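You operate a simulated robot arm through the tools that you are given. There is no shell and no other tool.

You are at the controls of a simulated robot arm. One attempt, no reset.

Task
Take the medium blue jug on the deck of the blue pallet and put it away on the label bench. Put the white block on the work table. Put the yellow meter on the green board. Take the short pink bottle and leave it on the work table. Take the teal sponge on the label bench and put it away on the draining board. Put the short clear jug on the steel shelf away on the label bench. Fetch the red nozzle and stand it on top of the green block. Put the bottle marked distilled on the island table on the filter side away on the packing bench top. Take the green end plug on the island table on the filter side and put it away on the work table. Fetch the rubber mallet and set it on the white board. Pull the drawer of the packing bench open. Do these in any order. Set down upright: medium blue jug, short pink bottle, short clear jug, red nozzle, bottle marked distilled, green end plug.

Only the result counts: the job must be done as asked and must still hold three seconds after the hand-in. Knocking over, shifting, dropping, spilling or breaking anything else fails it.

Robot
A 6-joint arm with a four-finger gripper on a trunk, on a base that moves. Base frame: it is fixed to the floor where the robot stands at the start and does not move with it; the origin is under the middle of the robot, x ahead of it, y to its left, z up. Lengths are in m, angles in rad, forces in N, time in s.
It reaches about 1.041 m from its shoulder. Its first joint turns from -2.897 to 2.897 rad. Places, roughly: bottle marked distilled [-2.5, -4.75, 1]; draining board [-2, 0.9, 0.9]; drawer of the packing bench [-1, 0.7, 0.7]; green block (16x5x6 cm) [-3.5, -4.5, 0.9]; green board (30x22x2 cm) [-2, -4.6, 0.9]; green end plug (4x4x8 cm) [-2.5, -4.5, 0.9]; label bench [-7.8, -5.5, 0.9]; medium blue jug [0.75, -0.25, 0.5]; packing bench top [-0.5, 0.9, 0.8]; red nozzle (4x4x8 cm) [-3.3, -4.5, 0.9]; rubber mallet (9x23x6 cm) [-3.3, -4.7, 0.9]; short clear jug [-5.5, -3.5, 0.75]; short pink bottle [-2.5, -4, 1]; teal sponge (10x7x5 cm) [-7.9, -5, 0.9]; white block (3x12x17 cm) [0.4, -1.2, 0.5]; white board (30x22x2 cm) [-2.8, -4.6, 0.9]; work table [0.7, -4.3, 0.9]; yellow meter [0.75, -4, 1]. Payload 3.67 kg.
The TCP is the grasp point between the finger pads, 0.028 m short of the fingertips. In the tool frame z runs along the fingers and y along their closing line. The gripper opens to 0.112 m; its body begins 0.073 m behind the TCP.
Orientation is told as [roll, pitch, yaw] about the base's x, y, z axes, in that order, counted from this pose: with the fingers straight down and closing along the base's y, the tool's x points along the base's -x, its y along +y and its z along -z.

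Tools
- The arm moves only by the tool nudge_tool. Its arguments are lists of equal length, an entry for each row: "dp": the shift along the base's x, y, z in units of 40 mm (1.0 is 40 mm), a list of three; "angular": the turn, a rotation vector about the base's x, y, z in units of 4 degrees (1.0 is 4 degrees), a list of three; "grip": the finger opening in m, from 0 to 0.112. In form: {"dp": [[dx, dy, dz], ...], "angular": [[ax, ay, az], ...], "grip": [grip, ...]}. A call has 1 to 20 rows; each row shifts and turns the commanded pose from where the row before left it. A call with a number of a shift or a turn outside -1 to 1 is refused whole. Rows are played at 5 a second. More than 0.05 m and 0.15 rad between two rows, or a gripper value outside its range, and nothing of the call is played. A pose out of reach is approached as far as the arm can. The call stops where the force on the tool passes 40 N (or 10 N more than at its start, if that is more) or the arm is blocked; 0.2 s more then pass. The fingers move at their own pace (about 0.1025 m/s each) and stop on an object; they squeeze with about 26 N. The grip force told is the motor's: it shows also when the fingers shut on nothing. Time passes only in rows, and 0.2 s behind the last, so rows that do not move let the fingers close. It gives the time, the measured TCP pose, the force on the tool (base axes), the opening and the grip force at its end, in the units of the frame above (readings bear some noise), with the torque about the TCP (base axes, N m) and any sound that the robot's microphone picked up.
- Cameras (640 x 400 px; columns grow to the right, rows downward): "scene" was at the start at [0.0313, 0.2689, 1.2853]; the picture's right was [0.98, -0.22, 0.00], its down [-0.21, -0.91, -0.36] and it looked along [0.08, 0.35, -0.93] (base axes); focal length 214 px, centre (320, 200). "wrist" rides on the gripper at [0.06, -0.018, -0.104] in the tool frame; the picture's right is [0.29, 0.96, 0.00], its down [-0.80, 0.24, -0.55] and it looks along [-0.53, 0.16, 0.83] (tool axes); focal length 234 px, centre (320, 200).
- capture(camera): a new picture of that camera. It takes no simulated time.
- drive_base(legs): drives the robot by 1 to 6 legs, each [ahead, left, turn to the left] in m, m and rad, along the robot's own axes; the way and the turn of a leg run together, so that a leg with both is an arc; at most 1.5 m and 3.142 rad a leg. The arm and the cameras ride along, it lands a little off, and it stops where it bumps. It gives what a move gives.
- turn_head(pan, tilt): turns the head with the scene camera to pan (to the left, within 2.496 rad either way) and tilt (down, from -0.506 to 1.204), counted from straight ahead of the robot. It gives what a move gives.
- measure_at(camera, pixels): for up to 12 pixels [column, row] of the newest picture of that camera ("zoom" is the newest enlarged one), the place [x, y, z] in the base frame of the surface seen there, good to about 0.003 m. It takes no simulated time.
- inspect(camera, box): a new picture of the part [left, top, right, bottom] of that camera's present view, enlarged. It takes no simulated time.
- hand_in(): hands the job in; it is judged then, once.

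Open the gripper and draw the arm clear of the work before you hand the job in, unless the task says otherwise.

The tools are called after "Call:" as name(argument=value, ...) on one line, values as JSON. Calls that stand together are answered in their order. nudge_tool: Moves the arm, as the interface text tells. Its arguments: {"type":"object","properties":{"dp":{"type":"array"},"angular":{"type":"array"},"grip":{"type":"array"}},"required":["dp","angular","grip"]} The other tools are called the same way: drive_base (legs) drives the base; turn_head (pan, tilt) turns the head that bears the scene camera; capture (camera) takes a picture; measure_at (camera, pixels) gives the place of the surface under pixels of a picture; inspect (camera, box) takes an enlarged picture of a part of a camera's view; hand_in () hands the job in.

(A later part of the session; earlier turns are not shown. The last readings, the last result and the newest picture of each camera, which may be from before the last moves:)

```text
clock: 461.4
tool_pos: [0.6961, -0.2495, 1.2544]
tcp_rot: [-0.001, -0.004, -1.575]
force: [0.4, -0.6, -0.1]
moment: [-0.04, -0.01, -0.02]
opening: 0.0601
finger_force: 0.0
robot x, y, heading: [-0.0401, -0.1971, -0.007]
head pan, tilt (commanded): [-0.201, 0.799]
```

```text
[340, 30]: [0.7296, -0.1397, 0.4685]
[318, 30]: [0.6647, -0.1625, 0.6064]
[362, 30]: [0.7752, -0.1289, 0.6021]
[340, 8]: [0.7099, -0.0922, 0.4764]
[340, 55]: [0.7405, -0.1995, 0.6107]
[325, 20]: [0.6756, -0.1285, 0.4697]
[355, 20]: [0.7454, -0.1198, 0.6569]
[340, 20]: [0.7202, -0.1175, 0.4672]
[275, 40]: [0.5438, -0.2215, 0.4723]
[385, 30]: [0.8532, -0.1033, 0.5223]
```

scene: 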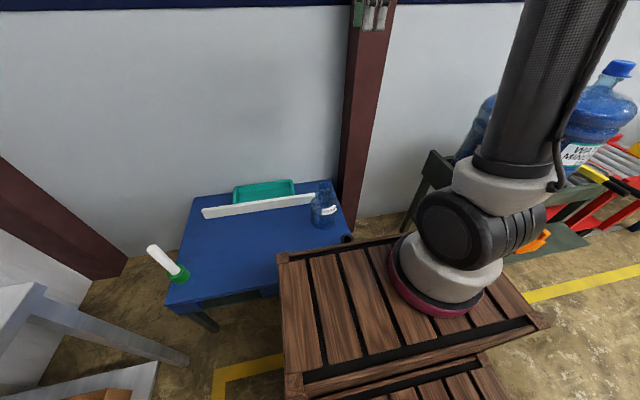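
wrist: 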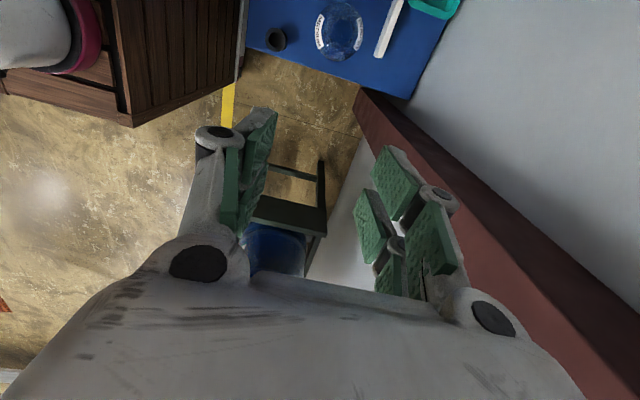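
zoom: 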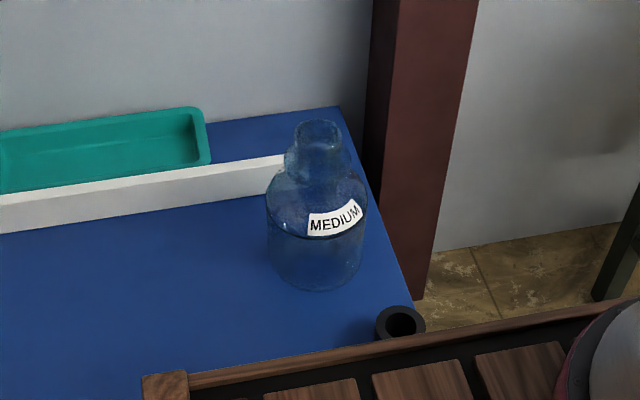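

Jug centre ≈(0.720,-0.155), body radius 6 cm, neck ~6 cm wide up to z≈0.70. I move above it and look down.

Call:
nudge_tool(dp=[[0.067, 0.2625, -0.9], [0.067, 0.2625, -0.9], [0.067, 0.2625, -0.9], [0.067, 0.2625, -0.9], [0.067, 0.2625, -0.9], [0.067, 0.2625, -0.9], [0.067, 0.2625, -0.9], [0.067, 0.2625, -0.9], [0.067, 0.2625, -0.9], [0, 0, 0]], angular=[[0, 0, 0], [0, 0, 0], [0, 0, 0], [0, 0, 0], [0, 0, 0], [0, 0, 0], [0, 0, 0], [0, 0, 0], [0, 0, 0], [0, 0, 0]], grip=[0.1, 0.1, 0.1, 0.1, 0.1, 0.1, 0.1, 0.1, 0.1, 0.1])

Call:
capture(camera="wrist")

Call:
inspect(camera="scene", box=[250, 90, 400, 250])

```text
clock: 463.6
tool_pos: [0.7194, -0.1553, 0.9302]
tcp_rot: [-0.001, -0.004, -1.574]
force: [1.2, 0.0, 0.1]
moment: [-0.02, 0.0, 0.0]
opening: 0.1
finger_force: 0.0
robot x, y, heading: [-0.0364, -0.1921, -0.007]
head pan, tilt (commanded): [-0.201, 0.799]
```

```text
taken
```

wrist: 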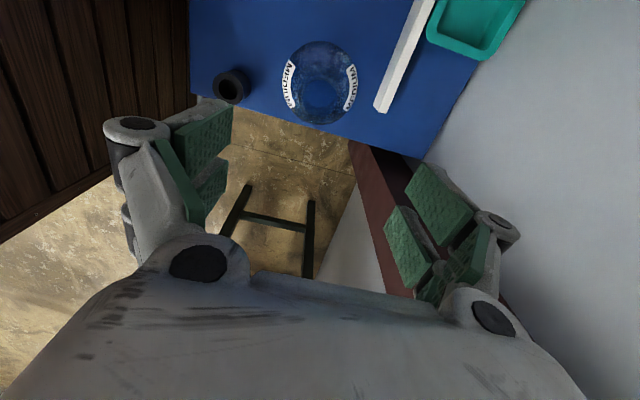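

```text
2.50 times, centred on (325, 170) of scene
```

zoom: 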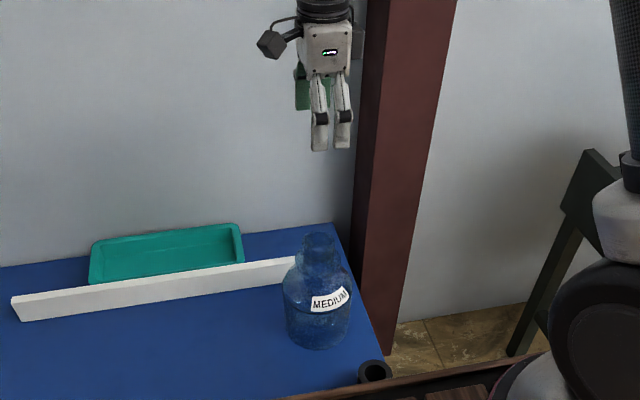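

I measure the jug's rim and neck in the wrist view.

Call:
measure_at(camera="wrist", pixels=[[322, 75], [304, 95], [340, 95], [322, 110], [322, 92], [285, 85], [357, 85], [320, 42], [320, 122], [308, 80], [336, 80], [322, 105]])

Call:
inspect(camera="wrist", box=[260, 20, 380, 140])

```text
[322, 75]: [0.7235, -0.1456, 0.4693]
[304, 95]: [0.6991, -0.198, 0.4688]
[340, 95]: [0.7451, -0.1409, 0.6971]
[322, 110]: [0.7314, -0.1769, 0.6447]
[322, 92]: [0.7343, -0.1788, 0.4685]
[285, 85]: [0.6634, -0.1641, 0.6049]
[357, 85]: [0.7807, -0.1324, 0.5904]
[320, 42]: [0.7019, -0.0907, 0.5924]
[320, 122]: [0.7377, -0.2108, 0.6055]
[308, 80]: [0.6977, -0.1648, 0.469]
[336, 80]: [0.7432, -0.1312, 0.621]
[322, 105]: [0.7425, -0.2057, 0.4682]
```

```text
3.33 times, centred on (320, 80) of wrist
```

zoom: 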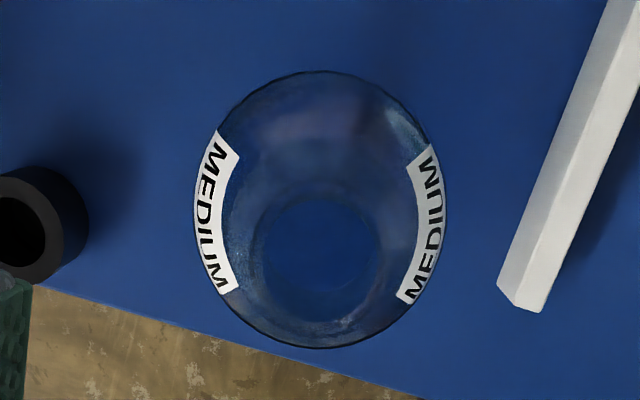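

Body centre (0.722,-0.152); neck ≈5 cm wide between z 0.64 and 0.70. I descend to z≈0.68 around the neck and close.

Call:
nudge_tool(dp=[[0.06, 0.08, -0.89], [0, 0, -0.89], [0, 0, -0.89], [0, 0, -0.89], [0, 0, -0.89], [0, 0, -0.89], [0, 0, -0.89], [0, 0, 0]], angular=[[0, 0, 0], [0, 0, 0], [0, 0, 0], [0, 0, 0], [0, 0, 0], [0, 0, 0], [0, 0, 0], [0, 0, 0]], grip=[0.09, 0.09, 0.09, 0.09, 0.09, 0.09, 0.09, 0.09])

Call:
inspect(camera="scene", box=[260, 120, 390, 250])

Call:
capture(camera="wrist")

```text
clock: 465.4
tool_pos: [0.7227, -0.1521, 0.6812]
tcp_rot: [-0.001, -0.005, -1.575]
force: [0.1, 0.1, -0.7]
moment: [-0.01, -0.02, 0.0]
opening: 0.0901
finger_force: 0.0
robot x, y, heading: [-0.0378, -0.1942, -0.006]
head pan, tilt (commanded): [-0.201, 0.799]
```

```text
3.08 times, centred on (325, 185) of scene
```

zoom: 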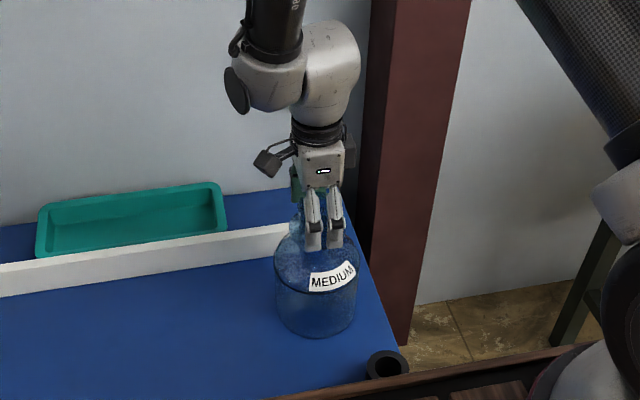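

```text
taken
```

wrist: 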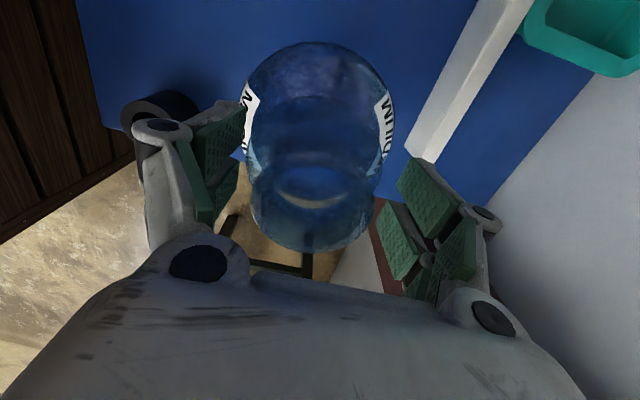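

The neck sits between the fingers. I close on it.

Call:
nudge_tool(dp=[[0, 0, 0], [0, 0, 0], [0, 0, 0]], angular=[[0, 0, 0], [0, 0, 0], [0, 0, 0]], grip=[0.035, 0.035, 0.035])

Call:
capture(camera="wrist")

```text
clock: 465.9
tool_pos: [0.7256, -0.152, 0.6865]
tcp_rot: [0.005, -0.001, -1.575]
force: [2.4, -3.5, 25.6]
moment: [-0.25, 0.4, 0.18]
opening: 0.053
finger_force: 25.4
robot x, y, heading: [-0.0366, -0.1948, -0.004]
head pan, tilt (commanded): [-0.201, 0.799]
stopped in row 2: the force on the tool passed its limit at 51 N (the readings are from after the stop); the commanded pose is now the measured one
```

```text
taken
```

wrist: 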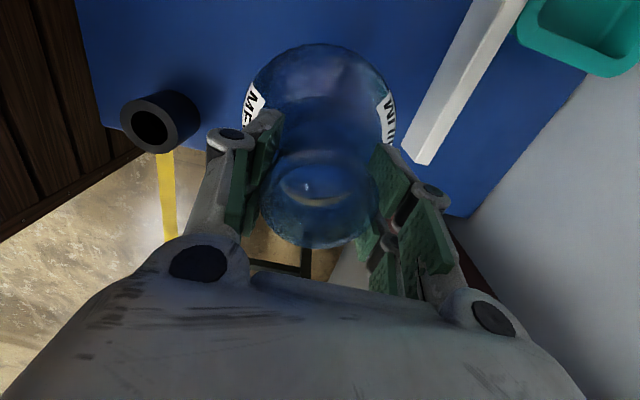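

Fingers clamp the neck at 5.3 cm while pressing the sloped shoulder (+25 N). I ease up a few millimetres and re-close.

Call:
nudge_tool(dp=[[0, 0, 0.1], [0, 0, 0.1], [0, 0, 0], [0, 0, 0]], angular=[[0, 0, 0], [0, 0, 0], [0, 0, 0], [0, 0, 0]], grip=[0.035, 0.035, 0.035, 0.035])

```text
clock: 466.9
tool_pos: [0.7235, -0.151, 0.6899]
tcp_rot: [0.0, 0.0, -1.576]
force: [0.3, 0.0, -3.0]
moment: [0.02, 0.01, -0.02]
opening: 0.0527
finger_force: 25.8
robot x, y, heading: [-0.037, -0.1964, -0.003]
head pan, tilt (commanded): [-0.201, 0.799]
```

Only ~3 N of weight shows now. I lift the jug and look.

Call:
nudge_tool(dp=[[0, 0, 0.3], [0, 0, 0.5], [0, 0, 0.8], [0, 0, 0.9], [0, 0, 0.9]], angular=[[0, 0, 0], [0, 0, 0], [0, 0, 0], [0, 0, 0], [0, 0, 0]], grip=[0.035, 0.035, 0.035, 0.035, 0.035])

Call:
inspect(camera="scene", box=[250, 90, 400, 250])

Call:
capture(camera="wrist")

```text
clock: 468.1
tool_pos: [0.7249, -0.1523, 0.8289]
tcp_rot: [0.001, -0.003, -1.573]
force: [-1.0, -0.4, -1.4]
moment: [0.02, 0.03, 0.01]
opening: 0.0526
finger_force: 25.9
robot x, y, heading: [-0.036, -0.1971, -0.002]
head pan, tilt (commanded): [-0.201, 0.799]
```

```text
2.50 times, centred on (325, 170) of scene
```

zoom: 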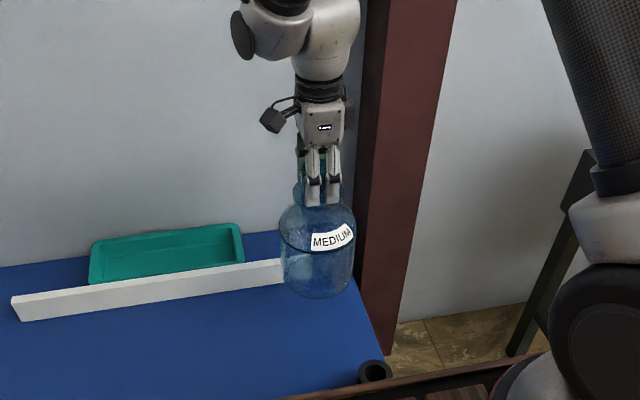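

```text
taken
```

wrist: 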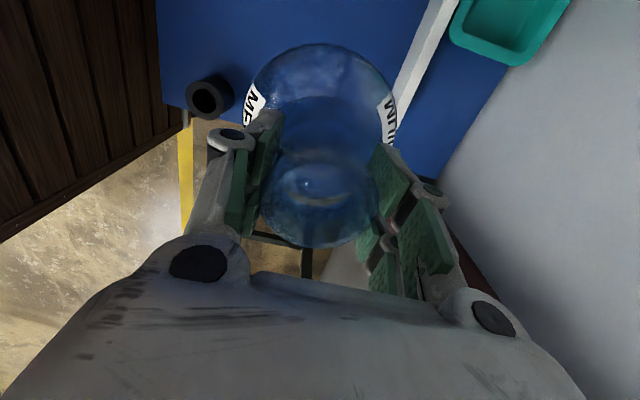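

The jug is held upright. I raise it high and pull it in before driving.

Call:
nudge_tool(dp=[[0, 0, 0.9], [0, 0, 0.9], [0, 0, 0.9], [0, 0, 0.9], [0, 0, 0.9], [0, 0, 0.9], [0, 0, 0.9], [0, 0, 0.9], [-0.3, -0.3, 0.9], [-0.6, -0.3, 0.8], [-0.8, -0.3, 0.5], [-0.8, -0.3, 0.3], [-0.8, 0, 0]], angular=[[0, 0, 0], [0, 0, 0], [0, 0, 0], [0, 0, 0], [0, 0, 0], [0, 0, 0], [0, 0, 0], [0, 0, 0], [0, 0, 0], [0, 0, 0], [0, 0, 0], [0, 0, 0], [0, 0, 0]], grip=[0.035, 0.035, 0.035, 0.035, 0.035, 0.035, 0.035, 0.035, 0.035, 0.035, 0.035, 0.035, 0.035])

Call:
capture(camera="scene")

```text
clock: 470.9
tool_pos: [0.5925, -0.2007, 1.2145]
tcp_rot: [-0.001, -0.002, -1.574]
force: [0.3, -0.5, -3.5]
moment: [0.01, 0.02, 0.01]
opening: 0.0527
finger_force: 26.0
robot x, y, heading: [-0.0374, -0.1936, -0.004]
head pan, tilt (commanded): [-0.201, 0.799]
```

```text
taken
```

scene: 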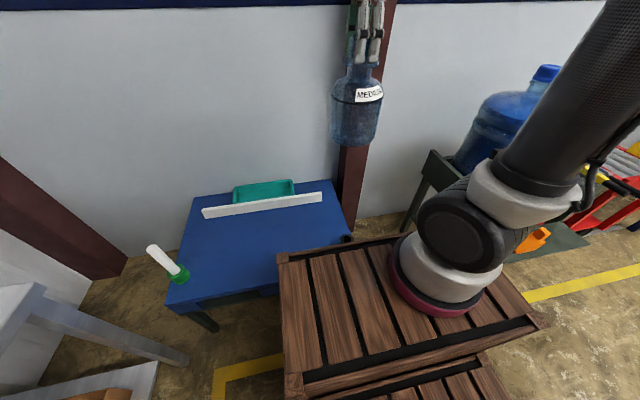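

I raise another 10 cm, then back off the pallet, turn to face -y, and drive south.

Call:
nudge_tool(dp=[[0, 0, 0.9], [0, 0, 0.9], [0, 0, 0.8], [0, 0, 0]], angular=[[0, 0, 0], [0, 0, 0], [0, 0, 0], [0, 0, 0]], grip=[0.035, 0.035, 0.035, 0.035])

Call:
drive_base(legs=[[-0.52, 0, 0], [0, 0, -1.5708], [1.4, 0, 0], [1.4, 0, 0], [1.3, 0, 0]])

```text
clock: 471.9
tool_pos: [0.593, -0.1997, 1.3197]
tcp_rot: [0.002, -0.002, -1.575]
force: [-0.1, -0.1, -2.8]
moment: [-0.01, -0.03, 0.01]
opening: 0.0526
finger_force: 26.0
robot x, y, heading: [-0.0406, -0.1971, -0.006]
head pan, tilt (commanded): [-0.201, 0.799]
```

```text
clock: 498.1
tool_pos: [-0.5223, -4.9182, 1.3208]
tcp_rot: [0.001, -0.002, -3.132]
force: [0.0, 0.3, -2.7]
moment: [0.01, 0.0, -0.02]
opening: 0.0523
finger_force: 26.3
robot x, y, heading: [-0.5262, -4.2859, -1.565]
head pan, tilt (commanded): [-0.201, 0.799]
```

I continue to y≈-5.4, turn to face -x and go west along the south aisle, stopping at x≈-4 to look.

Call:
drive_base(legs=[[1.12, 0, -0.005], [0, 0, -1.5708], [1.4, 0, 0], [1.4, 0, 0], [0.7, 0, 0]])

Call:
turn_head(pan=0.0, tilt=0.3)

Call:
capture(camera="scene")

Call:
turn_head(pan=-0.8, tilt=0.3)

Call:
capture(camera="scene")

```text
clock: 524.4
tool_pos: [-4.6857, -5.4126, 1.3198]
tcp_rot: [-0.001, -0.002, 1.58]
force: [-0.2, -0.5, -3.2]
moment: [0.0, -0.03, -0.03]
opening: 0.0522
finger_force: 26.1
robot x, y, heading: [-4.0541, -5.4114, -3.136]
head pan, tilt (commanded): [-0.201, 0.799]
```

```text
clock: 525.3
tool_pos: [-4.6857, -5.412, 1.3202]
tcp_rot: [0.001, -0.002, 1.581]
force: [1.1, -0.8, -2.8]
moment: [-0.03, -0.01, 0.01]
opening: 0.0524
finger_force: 26.4
robot x, y, heading: [-4.0495, -5.4059, -3.135]
head pan, tilt (commanded): [0.0, 0.3]
```

```text
taken
```

scene: 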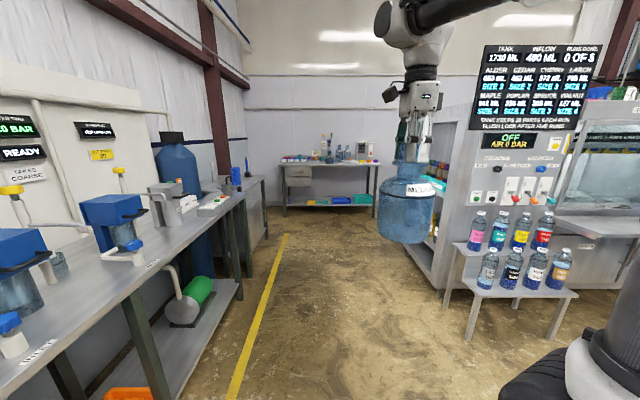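

```text
clock: 526.4
tool_pos: [-4.6852, -5.4118, 1.3195]
tcp_rot: [0.003, -0.002, 1.58]
force: [-1.0, -0.4, -2.1]
moment: [-0.03, 0.02, 0.03]
opening: 0.0525
finger_force: 25.5
robot x, y, heading: [-4.0556, -5.41, -3.136]
head pan, tilt (commanded): [-0.799, 0.3]
```

```text
taken
```

scene: 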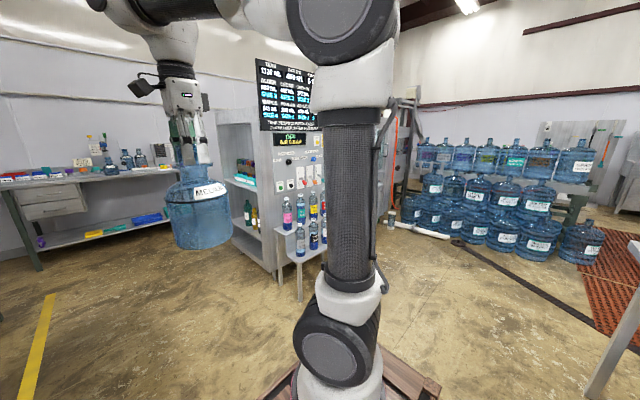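

The label bench is at the far end (330,175). I measure it and the cabinet corner to plan the approach.

Call:
turn_head(pan=0.0, tilt=0.3)

Call:
inspect(camera="scene", box=[240, 110, 480, 270])

Call:
measure_at(camera="zoom", pixels=[[110, 145], [370, 145], [150, 145], [200, 130], [275, 140], [330, 145], [420, 320], [530, 470], [100, 270], [360, 265], [240, 270], [60, 340]])

```text
clock: 527.5
tool_pos: [-4.6855, -5.4123, 1.3189]
tcp_rot: [0.002, -0.001, 1.58]
force: [0.6, -0.5, -2.6]
moment: [-0.01, 0.03, -0.01]
opening: 0.0524
finger_force: 26.0
robot x, y, heading: [-4.0562, -5.4117, -3.136]
head pan, tilt (commanded): [0.0, 0.3]
```

```text
2.50 times, centred on (360, 190) of scene
```

zoom: 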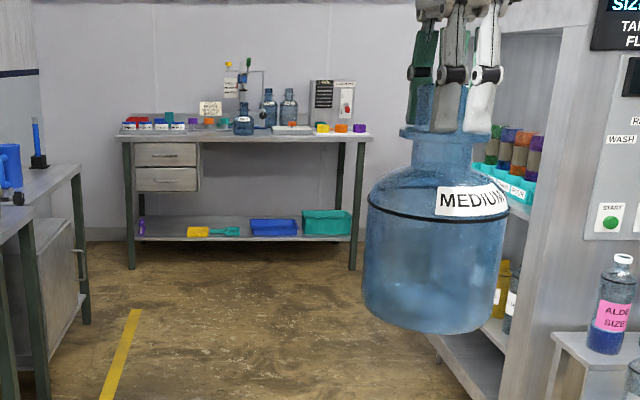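

```text
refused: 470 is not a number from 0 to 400
```

Call:
measure_at(camera="zoom", pixels=[[118, 140], [372, 138], [245, 140], [245, 118], [268, 100], [290, 100], [323, 128], [359, 128], [295, 130], [168, 118], [130, 265], [352, 268]])

Call:
inspect(camera="scene", box=[275, 125, 395, 205])

```text
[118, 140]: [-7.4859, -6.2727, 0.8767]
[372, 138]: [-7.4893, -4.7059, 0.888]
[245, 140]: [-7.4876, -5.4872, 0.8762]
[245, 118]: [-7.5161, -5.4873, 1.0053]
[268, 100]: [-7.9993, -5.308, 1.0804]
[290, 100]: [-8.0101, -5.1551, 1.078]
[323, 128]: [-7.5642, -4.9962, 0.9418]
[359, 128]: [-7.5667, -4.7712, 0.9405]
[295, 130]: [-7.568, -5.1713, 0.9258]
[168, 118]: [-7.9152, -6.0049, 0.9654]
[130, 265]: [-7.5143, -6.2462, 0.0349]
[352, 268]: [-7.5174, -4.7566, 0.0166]
```

```text
5.00 times, centred on (335, 165) of scene
```

zoom: 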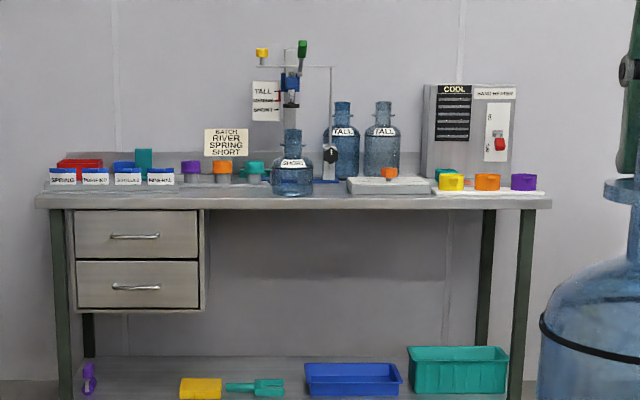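

The label bench: front edge x≈-7.49, y -6.28…-4.70, top ≈0.885. I drive closer to see free space on it.

Call:
drive_base(legs=[[1.4, 0, 0], [1.1, 0, 0]])

Call:
turn_head(pan=0.0, tilt=0.45)

Call:
capture(camera="scene")

```text
clock: 539.9
tool_pos: [-7.208, -5.4193, 1.3205]
tcp_rot: [0.002, -0.002, 1.569]
force: [0.3, 0.3, -2.4]
moment: [0.02, -0.03, -0.03]
opening: 0.0522
finger_force: 25.8
robot x, y, heading: [-6.5761, -5.4223, 3.143]
head pan, tilt (commanded): [0.0, 0.3]
```

```text
clock: 540.6
tool_pos: [-7.208, -5.4181, 1.319]
tcp_rot: [0.003, -0.002, 1.571]
force: [0.2, 0.1, -1.9]
moment: [0.02, -0.02, 0.03]
opening: 0.0522
finger_force: 25.7
robot x, y, heading: [-6.5797, -5.4236, 3.137]
head pan, tilt (commanded): [0.0, 0.45]
```

```text
taken
```

scene: 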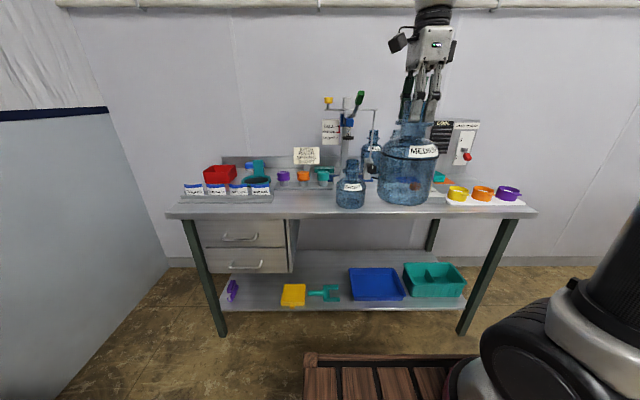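

I zoom in on the bench top to find free space.

Call:
inspect(camera="scene", box=[160, 90, 400, 240])

Call:
inspect(camera="scene", box=[330, 90, 570, 240])

```text
2.67 times, centred on (280, 165) of scene
```

zoom: 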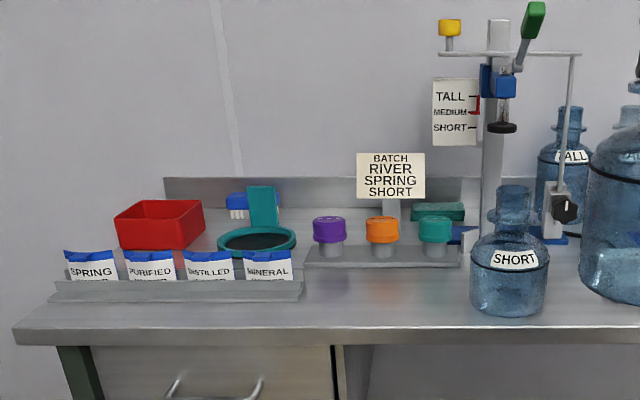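

```text
2.67 times, centred on (450, 165) of scene
```

zoom: 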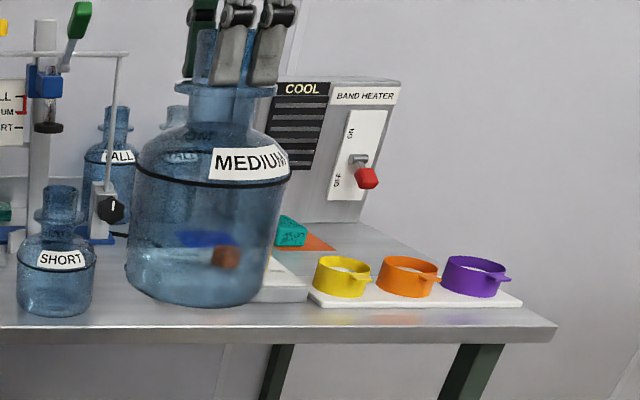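

The front strip between the label tray and the SHORT jug looks free. I measure it.

Call:
inspect(camera="scene", box=[160, 90, 400, 240])

Call:
measure_at(camera="zoom", pixels=[[302, 298], [320, 300], [380, 320], [380, 275], [380, 262], [460, 320], [470, 290], [508, 310], [508, 190], [330, 330], [435, 262], [480, 270]])

```text
2.67 times, centred on (280, 165) of scene
```

zoom: 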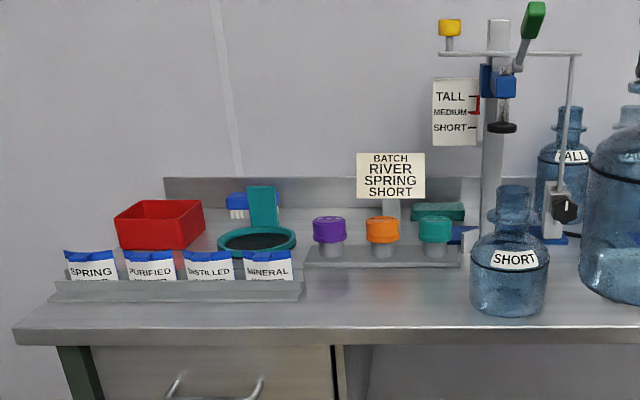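

```text
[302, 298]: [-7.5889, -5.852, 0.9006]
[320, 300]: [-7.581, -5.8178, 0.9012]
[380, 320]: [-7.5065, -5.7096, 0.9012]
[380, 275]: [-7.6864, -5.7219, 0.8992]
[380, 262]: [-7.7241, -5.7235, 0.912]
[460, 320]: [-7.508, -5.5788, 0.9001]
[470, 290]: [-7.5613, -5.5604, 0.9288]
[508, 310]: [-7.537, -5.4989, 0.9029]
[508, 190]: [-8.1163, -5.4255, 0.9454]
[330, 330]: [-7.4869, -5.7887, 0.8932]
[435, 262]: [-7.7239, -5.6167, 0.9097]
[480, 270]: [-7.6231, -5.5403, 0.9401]
```

Bench top z≈0.900; a free patch spans y -5.85…-5.565, x -7.49…-7.72. I'll put the medium jug toward its back-left so a second jug also fits. First shift left, then forward.

Call:
drive_base(legs=[[0, 0.34, 0], [0.35, 0, 0]])

Call:
turn_head(pan=-0.1, tilt=0.6)

Call:
capture(camera="scene")

Call:
capture(camera="wrist")

```text
clock: 544.6
tool_pos: [-7.5596, -5.7604, 1.3195]
tcp_rot: [0.002, 0.0, 1.577]
force: [-0.4, 0.5, -2.3]
moment: [0.02, 0.0, -0.02]
opening: 0.0524
finger_force: 25.6
robot x, y, heading: [-6.9276, -5.7577, -3.141]
head pan, tilt (commanded): [0.0, 0.45]
```

```text
clock: 545.4
tool_pos: [-7.5597, -5.76, 1.3198]
tcp_rot: [0.002, -0.001, 1.576]
force: [-0.4, -0.3, -1.9]
moment: [0.04, -0.06, -0.03]
opening: 0.0523
finger_force: 25.7
robot x, y, heading: [-6.9292, -5.7553, -3.14]
head pan, tilt (commanded): [-0.099, 0.6]
```

```text
taken
```

scene: 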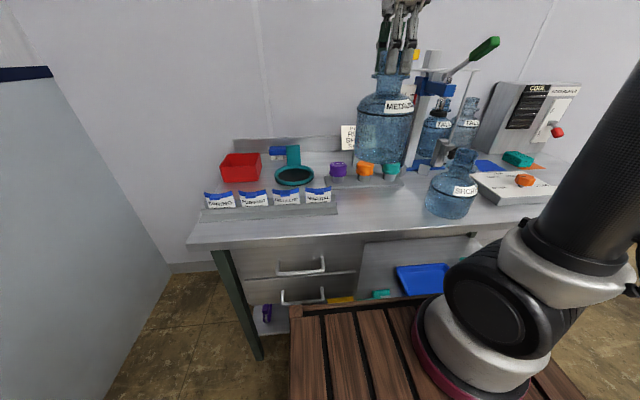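

```text
taken
```

wrist: 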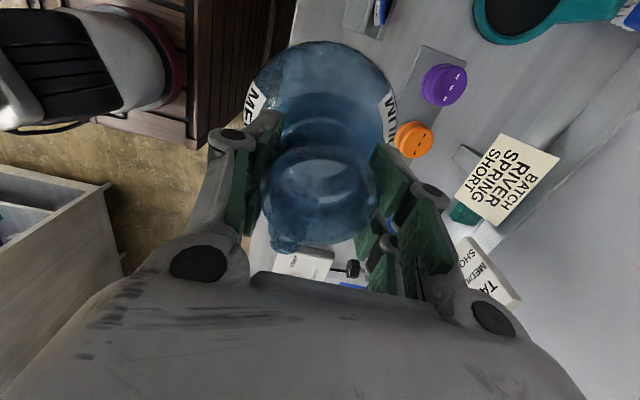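

I measure the free patch's boundaries from here: label tray's right end, caps tray's front, SHORT jug's left side.

Call:
measure_at(camera="scene", pixels=[[337, 208], [337, 200], [335, 215], [330, 187], [365, 186], [400, 186], [428, 195], [430, 210], [380, 200], [360, 220], [450, 215], [410, 220]])

Call:
inspect(camera="scene", box=[300, 130, 480, 250])

```text
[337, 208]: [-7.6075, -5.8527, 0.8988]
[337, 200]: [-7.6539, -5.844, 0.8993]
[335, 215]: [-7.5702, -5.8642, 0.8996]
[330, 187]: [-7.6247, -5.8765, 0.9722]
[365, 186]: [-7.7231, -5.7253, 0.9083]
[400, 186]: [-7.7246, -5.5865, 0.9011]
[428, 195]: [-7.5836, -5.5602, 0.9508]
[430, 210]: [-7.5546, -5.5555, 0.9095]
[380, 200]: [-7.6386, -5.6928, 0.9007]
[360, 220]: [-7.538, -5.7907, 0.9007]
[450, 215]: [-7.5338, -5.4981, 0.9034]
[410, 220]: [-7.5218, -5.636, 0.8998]
```

```text
3.33 times, centred on (390, 190) of scene
```

zoom: 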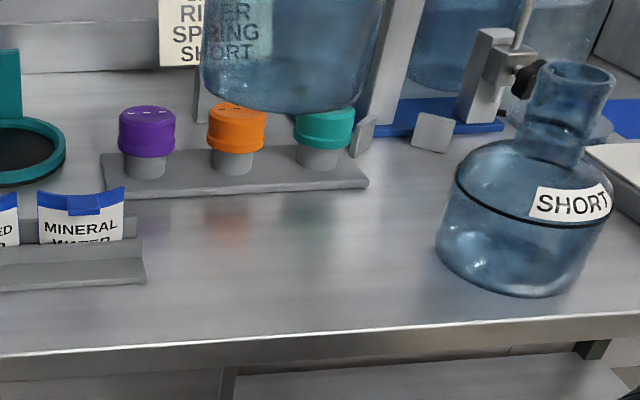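

I place the medium jug at (-7.645,-5.775): move over and lower to about 1 cm above the top.

Call:
nudge_tool(dp=[[-0.71, -0.125, 0], [-0.71, -0.125, 0], [-0.71, -0.125, 0], [0, 0, -0.95], [0, 0, -0.95], [0, 0, -0.95], [0, 0, -0.95], [0, 0, -0.85], [0, 0, 0]], angular=[[0, 0, 0], [0, 0, 0], [0, 0, 0], [0, 0, 0], [0, 0, 0], [0, 0, 0], [0, 0, 0], [0, 0, 0], [0, 0, 0]], grip=[0.035, 0.035, 0.035, 0.035, 0.035, 0.035, 0.035, 0.035, 0.035])

Call:
inspect(camera="scene", box=[280, 80, 500, 250])

```text
clock: 547.4
tool_pos: [-7.6444, -5.7741, 1.1328]
tcp_rot: [0.003, 0.0, 1.576]
force: [-0.6, -0.3, -2.2]
moment: [-0.01, 0.01, -0.02]
opening: 0.0526
finger_force: 26.3
robot x, y, heading: [-6.9256, -5.7547, -3.139]
head pan, tilt (commanded): [-0.099, 0.6]
```

```text
2.35 times, centred on (390, 165) of scene
```

zoom: 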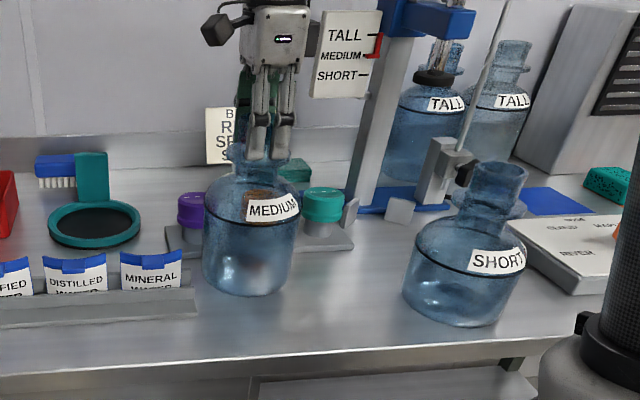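

Clear of its neighbours. I lower to contact.

Call:
nudge_tool(dp=[[0, 0, -0.15], [0, 0, -0.08], [0, 0, -0.05], [0, 0, -0.05], [0, 0, 0]], angular=[[0, 0, 0], [0, 0, 0], [0, 0, 0], [0, 0, 0], [0, 0, 0]], grip=[0.035, 0.035, 0.035, 0.035, 0.035])

```text
clock: 548.5
tool_pos: [-7.644, -5.7756, 1.1209]
tcp_rot: [0.003, -0.003, 1.576]
force: [0.1, 0.0, -2.1]
moment: [-0.01, -0.03, 0.01]
opening: 0.0522
finger_force: 25.9
robot x, y, heading: [-6.9298, -5.7597, -3.139]
head pan, tilt (commanded): [-0.099, 0.6]
```

Not touching yet; a few more millimetre steps.

Call:
nudge_tool(dp=[[0, 0, -0.04], [0, 0, -0.04], [0, 0, -0.04], [0, 0, 0]], angular=[[0, 0, 0], [0, 0, 0], [0, 0, 0], [0, 0, 0]], grip=[0.035, 0.035, 0.035, 0.035])

```text
clock: 549.5
tool_pos: [-7.6448, -5.7761, 1.1158]
tcp_rot: [0.002, -0.002, 1.577]
force: [0.3, 0.5, 1.8]
moment: [-0.1, -0.16, 0.02]
opening: 0.0523
finger_force: 26.2
robot x, y, heading: [-6.9269, -5.7595, -3.136]
head pan, tilt (commanded): [-0.099, 0.6]
```

Contact begins. I open the fingers slowly and rise.

Call:
nudge_tool(dp=[[0, 0, -0.02], [0, 0, 0], [0, 0, 0], [0, 0, 0], [0, 0, 0.4], [0, 0, 0.8], [0, 0, 0.9], [0, 0, 0.9], [0, 0, 0.9]], angular=[[0, 0, 0], [0, 0, 0], [0, 0, 0], [0, 0, 0], [0, 0, 0], [0, 0, 0], [0, 0, 0], [0, 0, 0], [0, 0, 0]], grip=[0.035, 0.06, 0.08, 0.08, 0.08, 0.08, 0.08, 0.08, 0.08])

Call:
inspect(camera="scene", box=[280, 80, 500, 250])

Call:
capture(camera="wrist")

```text
clock: 551.5
tool_pos: [-7.6466, -5.777, 1.2712]
tcp_rot: [-0.001, -0.002, 1.575]
force: [0.6, -0.8, -0.1]
moment: [0.02, -0.02, 0.0]
opening: 0.0796
finger_force: 0.1
robot x, y, heading: [-6.9276, -5.7597, -3.143]
head pan, tilt (commanded): [-0.099, 0.6]
```

```text
2.35 times, centred on (390, 165) of scene
```

zoom: 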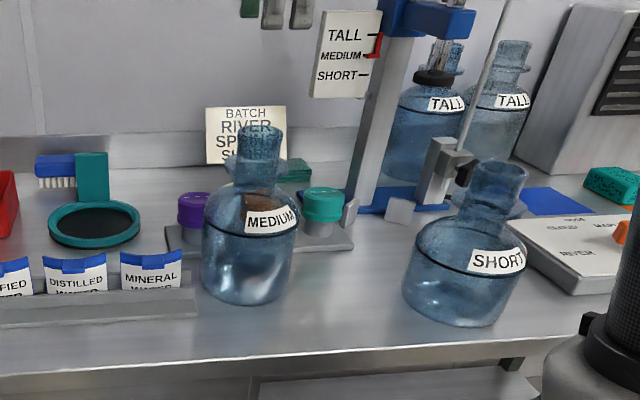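

```text
taken
```

wrist: 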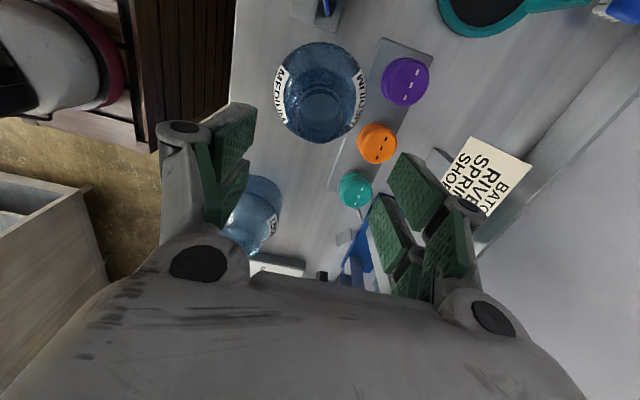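

The medium jug stands on the label bench. Now the clear jug on the steel shelf: I retract the arm, back out east and look around for the shelf.

Call:
nudge_tool(dp=[[0.5, 0, 0.6], [0.8, 0.2, 0.4], [0.8, 0.2, 0.2], [0.8, 0, 0]], angular=[[0, 0, 0], [0, 0, 0], [0, 0, 0], [0, 0, 0]], grip=[0.08, 0.08, 0.08, 0.08])

Call:
drive_base(legs=[[-1.3, 0, 0], [-1.25, -0.1, 0], [0, 0, -1.5708]])

Call:
turn_head(pan=0.4, tilt=0.35)

Call:
capture(camera="scene")

```text
clock: 552.5
tool_pos: [-7.529, -5.7604, 1.3188]
tcp_rot: [-0.001, -0.003, 1.578]
force: [-1.2, -0.6, 0.2]
moment: [0.03, -0.07, 0.0]
opening: 0.0799
finger_force: 0.0
robot x, y, heading: [-6.9345, -5.7577, -3.14]
head pan, tilt (commanded): [-0.099, 0.6]
```

```text
clock: 568.8
tool_pos: [-4.3702, -5.0631, 1.3206]
tcp_rot: [0.001, -0.003, 0.0]
force: [0.1, -0.3, 0.6]
moment: [0.02, 0.01, 0.0]
opening: 0.0802
finger_force: 0.1
robot x, y, heading: [-4.371, -5.6576, 1.57]
head pan, tilt (commanded): [-0.099, 0.6]
```

```text
clock: 569.8
tool_pos: [-4.3698, -5.064, 1.3193]
tcp_rot: [0.002, -0.001, -0.002]
force: [-0.2, -0.1, 0.2]
moment: [0.02, -0.02, -0.02]
opening: 0.08
finger_force: 0.1
robot x, y, heading: [-4.3739, -5.6619, 1.569]
head pan, tilt (commanded): [0.4, 0.351]
```

```text
taken
```

scene: 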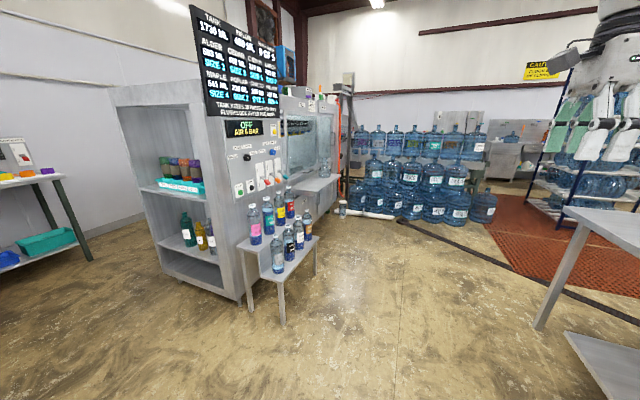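

I zoom on the area beyond the display cabinet where the steel shelf should be.

Call:
inspect(camera="scene", box=[230, 90, 390, 260])

Call:
measure_at(camera="zoom", pixels=[[370, 180], [330, 230], [375, 205], [260, 290], [210, 320], [330, 300], [440, 205], [170, 330], [350, 215], [390, 180], [240, 250], [300, 150]])

```text
2.35 times, centred on (310, 175) of scene
```

zoom: 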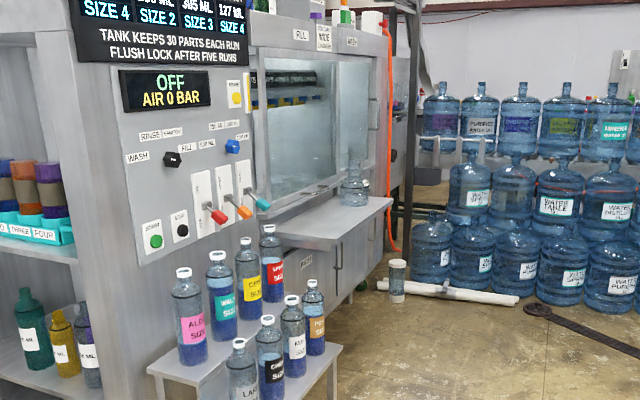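

```text
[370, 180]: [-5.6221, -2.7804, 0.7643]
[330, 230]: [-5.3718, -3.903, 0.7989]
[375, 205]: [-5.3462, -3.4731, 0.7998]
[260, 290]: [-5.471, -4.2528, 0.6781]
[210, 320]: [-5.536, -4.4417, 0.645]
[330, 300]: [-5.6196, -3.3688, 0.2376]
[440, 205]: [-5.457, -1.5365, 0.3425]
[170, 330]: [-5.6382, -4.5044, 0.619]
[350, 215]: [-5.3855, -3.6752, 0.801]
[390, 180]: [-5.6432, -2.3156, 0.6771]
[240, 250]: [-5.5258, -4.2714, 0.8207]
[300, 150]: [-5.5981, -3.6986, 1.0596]
```

The clear jug stands on the protruding steel shelf (top z≈0.80, x -5.33…-5.62, y≈-3.5). I drive north and face it.

Call:
drive_base(legs=[[1.1, 0, 0], [1.0, 0, 0], [0, 0, 1.5708]])

Call:
turn_head(pan=0.0, tilt=0.5)

Call:
capture(camera="scene")

```text
clock: 584.0
tool_pos: [-4.9704, -3.5658, 1.3203]
tcp_rot: [0.002, -0.003, 1.581]
force: [-0.9, -0.2, -0.4]
moment: [0.03, -0.01, 0.0]
opening: 0.08
finger_force: 0.1
robot x, y, heading: [-4.3699, -3.5593, -3.134]
head pan, tilt (commanded): [0.4, 0.351]
```

```text
clock: 584.9
tool_pos: [-4.9695, -3.5653, 1.3193]
tcp_rot: [0.002, -0.001, 1.584]
force: [-0.2, 0.3, 0.2]
moment: [0.04, -0.03, 0.0]
opening: 0.08
finger_force: 0.1
robot x, y, heading: [-4.3677, -3.5618, -3.134]
head pan, tilt (commanded): [0.0, 0.499]
```

```text
taken
```

scene: 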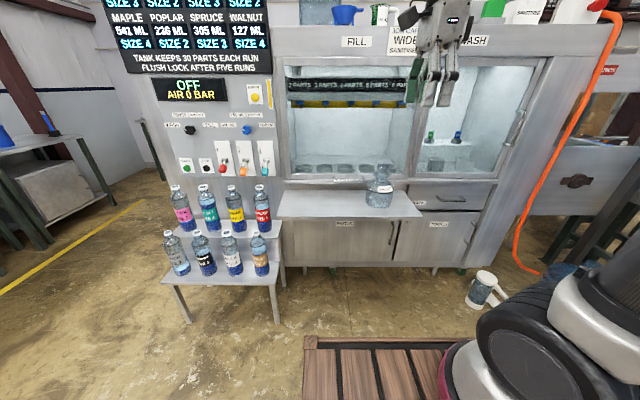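

The jug is at (379,190). I zoom and measure it, as well as the container and hose on the floor to the right.

Call:
inspect(camera="scene", box=[310, 140, 450, 230])

Call:
measure_at(camera="scene", pixels=[[485, 285], [475, 305], [540, 270], [560, 150], [280, 210], [418, 212], [290, 192], [380, 165], [400, 180], [365, 195]])

```text
4.44 times, centred on (380, 185) of scene
```

zoom: 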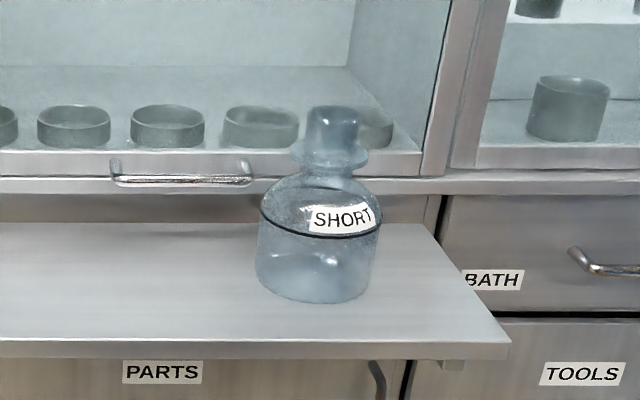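

```text
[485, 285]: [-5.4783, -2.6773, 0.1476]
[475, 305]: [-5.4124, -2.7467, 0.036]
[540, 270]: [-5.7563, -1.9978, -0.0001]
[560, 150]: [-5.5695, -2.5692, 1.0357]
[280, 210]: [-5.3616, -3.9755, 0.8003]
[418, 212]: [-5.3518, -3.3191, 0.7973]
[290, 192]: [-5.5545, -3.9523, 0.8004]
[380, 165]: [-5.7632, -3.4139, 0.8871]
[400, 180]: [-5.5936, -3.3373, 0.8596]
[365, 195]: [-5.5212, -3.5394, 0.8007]
```

It's labelled SHORT. I measure jug points.

Call:
measure_at(camera="zoom", pixels=[[317, 290], [262, 250], [376, 250], [318, 235], [345, 218], [328, 168], [310, 155], [352, 160], [330, 130], [315, 115], [350, 118], [300, 300]])

```text
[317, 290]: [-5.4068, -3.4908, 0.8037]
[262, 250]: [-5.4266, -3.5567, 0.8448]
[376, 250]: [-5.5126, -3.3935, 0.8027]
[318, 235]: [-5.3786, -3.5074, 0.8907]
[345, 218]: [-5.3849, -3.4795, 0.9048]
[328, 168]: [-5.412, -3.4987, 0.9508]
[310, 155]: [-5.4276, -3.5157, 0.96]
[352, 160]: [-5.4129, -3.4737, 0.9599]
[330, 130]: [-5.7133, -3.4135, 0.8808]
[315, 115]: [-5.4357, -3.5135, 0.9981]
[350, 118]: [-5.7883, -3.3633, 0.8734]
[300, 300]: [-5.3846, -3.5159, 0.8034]
```

Jug centre ≈(-5.437,-3.498); its neck is 5 cm wide above a flange at z≈0.955, top ≈1.005. I drive 0.3 m closer.

Call:
drive_base(legs=[[0.3, 0, 0]])

Call:
nudge_tool(dp=[[-0.85, 0.35, -0.3], [-0.85, 0.35, -0.3], [-0.85, 0.35, -0.3], [-0.85, 0.35, -0.3], [-0.8, 0.27, -0.3], [0, 0, -0.8], [0, 0, 0]], angular=[[0, 0, 0], [0, 0, 0], [0, 0, 0], [0, 0, 0], [0, 0, 0], [0, 0, 0], [0, 0, 0]], grip=[0.085, 0.085, 0.085, 0.085, 0.085, 0.085, 0.085])

Call:
capture(camera="wrist")

```text
clock: 587.0
tool_pos: [-5.2719, -3.5666, 1.3196]
tcp_rot: [0.001, -0.003, 1.578]
force: [0.0, -0.6, -0.6]
moment: [0.04, 0.01, 0.03]
opening: 0.0802
finger_force: 0.0
robot x, y, heading: [-4.671, -3.5667, -3.134]
head pan, tilt (commanded): [0.0, 0.499]
```

```text
clock: 588.6
tool_pos: [-5.4412, -3.4997, 1.2276]
tcp_rot: [0.003, -0.002, 1.579]
force: [-0.5, 0.3, -0.4]
moment: [-0.01, -0.01, 0.0]
opening: 0.0849
finger_force: 0.1
robot x, y, heading: [-4.6687, -3.5634, -3.129]
head pan, tilt (commanded): [0.0, 0.499]
```

```text
taken
```

wrist: 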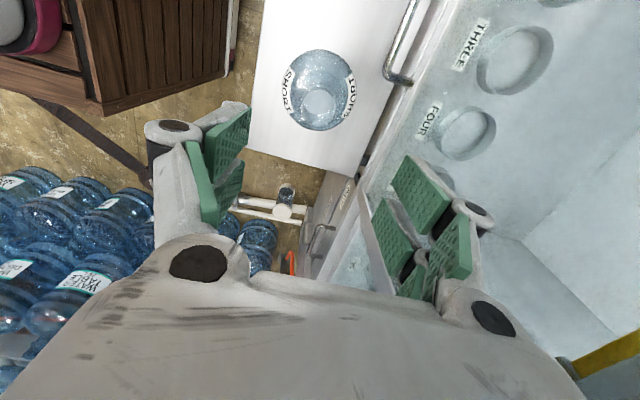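

I measure the jug's neck and the cabinet frame/handle next to it.

Call:
measure_at(camera="wrist", pixels=[[317, 90], [301, 103], [334, 103], [317, 118], [290, 90], [352, 90], [320, 52], [322, 130], [400, 75], [405, 20], [370, 190], [440, 130]])

Call:
inspect(camera="wrist", box=[240, 20, 420, 160])

```text
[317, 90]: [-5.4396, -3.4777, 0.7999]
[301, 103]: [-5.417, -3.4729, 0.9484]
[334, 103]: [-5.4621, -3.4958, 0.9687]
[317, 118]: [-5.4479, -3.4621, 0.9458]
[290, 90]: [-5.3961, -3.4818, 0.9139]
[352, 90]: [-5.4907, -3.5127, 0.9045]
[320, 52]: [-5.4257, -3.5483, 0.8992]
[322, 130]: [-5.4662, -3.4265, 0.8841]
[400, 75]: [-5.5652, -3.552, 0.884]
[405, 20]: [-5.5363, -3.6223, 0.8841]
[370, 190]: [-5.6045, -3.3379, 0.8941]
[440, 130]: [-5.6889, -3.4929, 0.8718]
```

```text
2.86 times, centred on (330, 90) of wrist
```

zoom: 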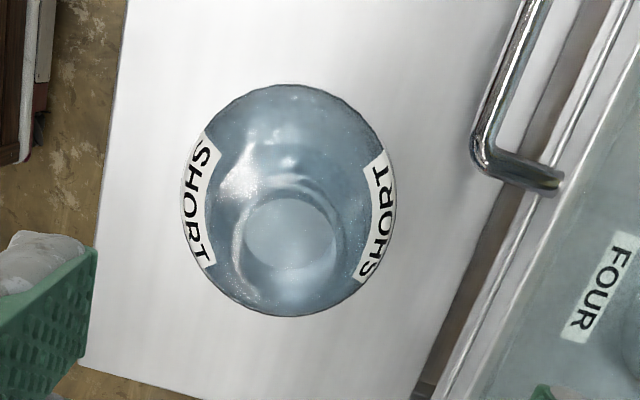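

Neck centre ≈(-5.441,-3.495); the handle bar at z 0.884 stays below the fingertips. I descend to z≈0.998 and close.

Call:
nudge_tool(dp=[[0, 0.12, -0.95], [0, 0, -0.95], [0, 0, -0.95], [0, 0, -0.95], [0, 0, -0.95], [0, 0, -0.95], [0, 0, 0]], angular=[[0, 0, 0], [0, 0, 0], [0, 0, 0], [0, 0, 0], [0, 0, 0], [0, 0, 0], [0, 0, 0]], grip=[0.085, 0.085, 0.085, 0.085, 0.085, 0.085, 0.085])

Call:
capture(camera="wrist")

Call:
inspect(camera="scene", box=[310, 80, 470, 240])

```text
clock: 590.2
tool_pos: [-5.4396, -3.4943, 0.9998]
tcp_rot: [0.004, -0.001, 1.578]
force: [0.2, 0.4, 0.2]
moment: [0.03, 0.03, 0.0]
opening: 0.0852
finger_force: 0.1
robot x, y, heading: [-4.675, -3.566, -3.129]
head pan, tilt (commanded): [0.0, 0.499]
```

```text
taken
```

wrist: 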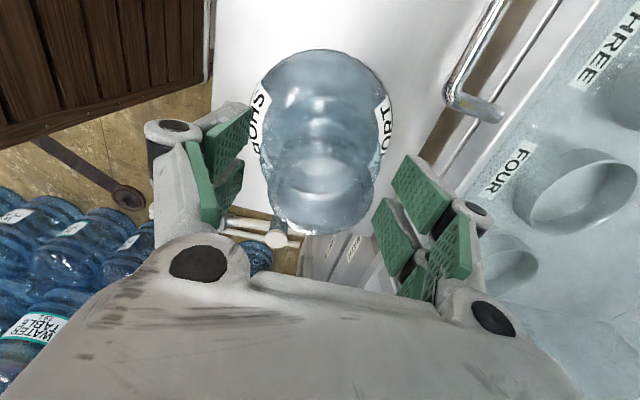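

```text
2.50 times, centred on (390, 160) of scene
```

zoom: 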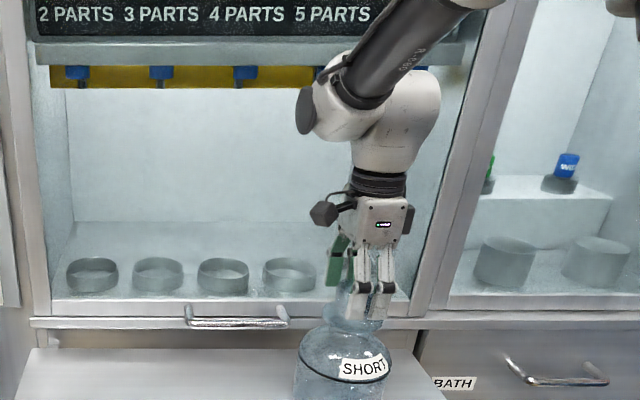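

The fingers straddle the neck above the flange. I close.

Call:
nudge_tool(dp=[[0, 0, 0], [0, 0, 0], [0, 0, 0]], angular=[[0, 0, 0], [0, 0, 0], [0, 0, 0]], grip=[0.035, 0.035, 0.035])

Call:
capture(camera="wrist")

```text
clock: 591.0
tool_pos: [-5.4395, -3.4953, 0.9998]
tcp_rot: [0.003, -0.003, 1.579]
force: [-0.5, -0.4, -0.1]
moment: [0.01, 0.0, 0.05]
opening: 0.0543
finger_force: 25.9
robot x, y, heading: [-4.6723, -3.5659, -3.132]
head pan, tilt (commanded): [0.0, 0.499]
```

```text
taken
```

wrist: 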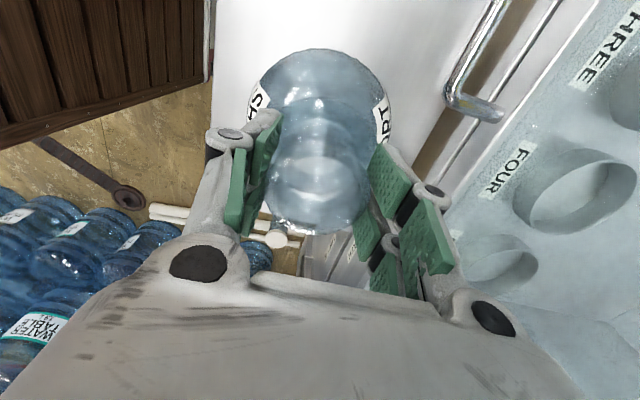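

Gripped at 5.4 cm. I lift gently, then draw back from the cabinet.

Call:
nudge_tool(dp=[[0, 0, 0.3], [0, 0, 0.5], [0, 0, 0.8], [0, 0, 0.9], [0.3, 0, 0.9], [0.6, 0, 0.8], [0.8, 0, 0.8], [0.8, 0, 0.8], [0.8, 0, 0.8], [0.8, 0, 0.7], [0, 0, 0.5]], angular=[[0, 0, 0], [0, 0, 0], [0, 0, 0], [0, 0, 0], [0, 0, 0], [0, 0, 0], [0, 0, 0], [0, 0, 0], [0, 0, 0], [0, 0, 0], [0, 0, 0]], grip=[0.035, 0.035, 0.035, 0.035, 0.035, 0.035, 0.035, 0.035, 0.035, 0.035, 0.035])

Call:
capture(camera="scene")

```text
clock: 593.4
tool_pos: [-5.2742, -3.4953, 1.3121]
tcp_rot: [0.001, -0.002, 1.581]
force: [0.0, 0.2, -2.6]
moment: [-0.01, -0.01, -0.04]
opening: 0.0541
finger_force: 26.2
robot x, y, heading: [-4.671, -3.5656, -3.13]
head pan, tilt (commanded): [0.0, 0.499]
```

```text
taken
```

scene: 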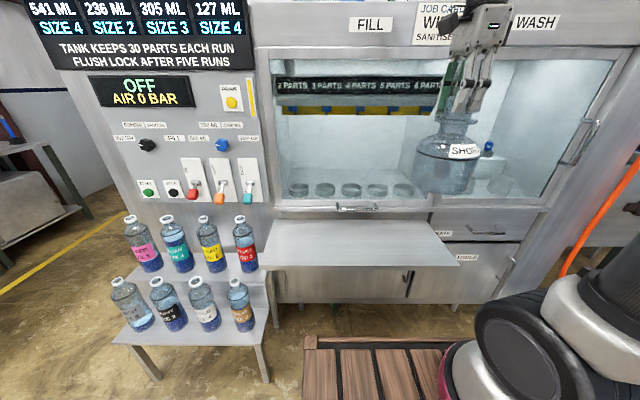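

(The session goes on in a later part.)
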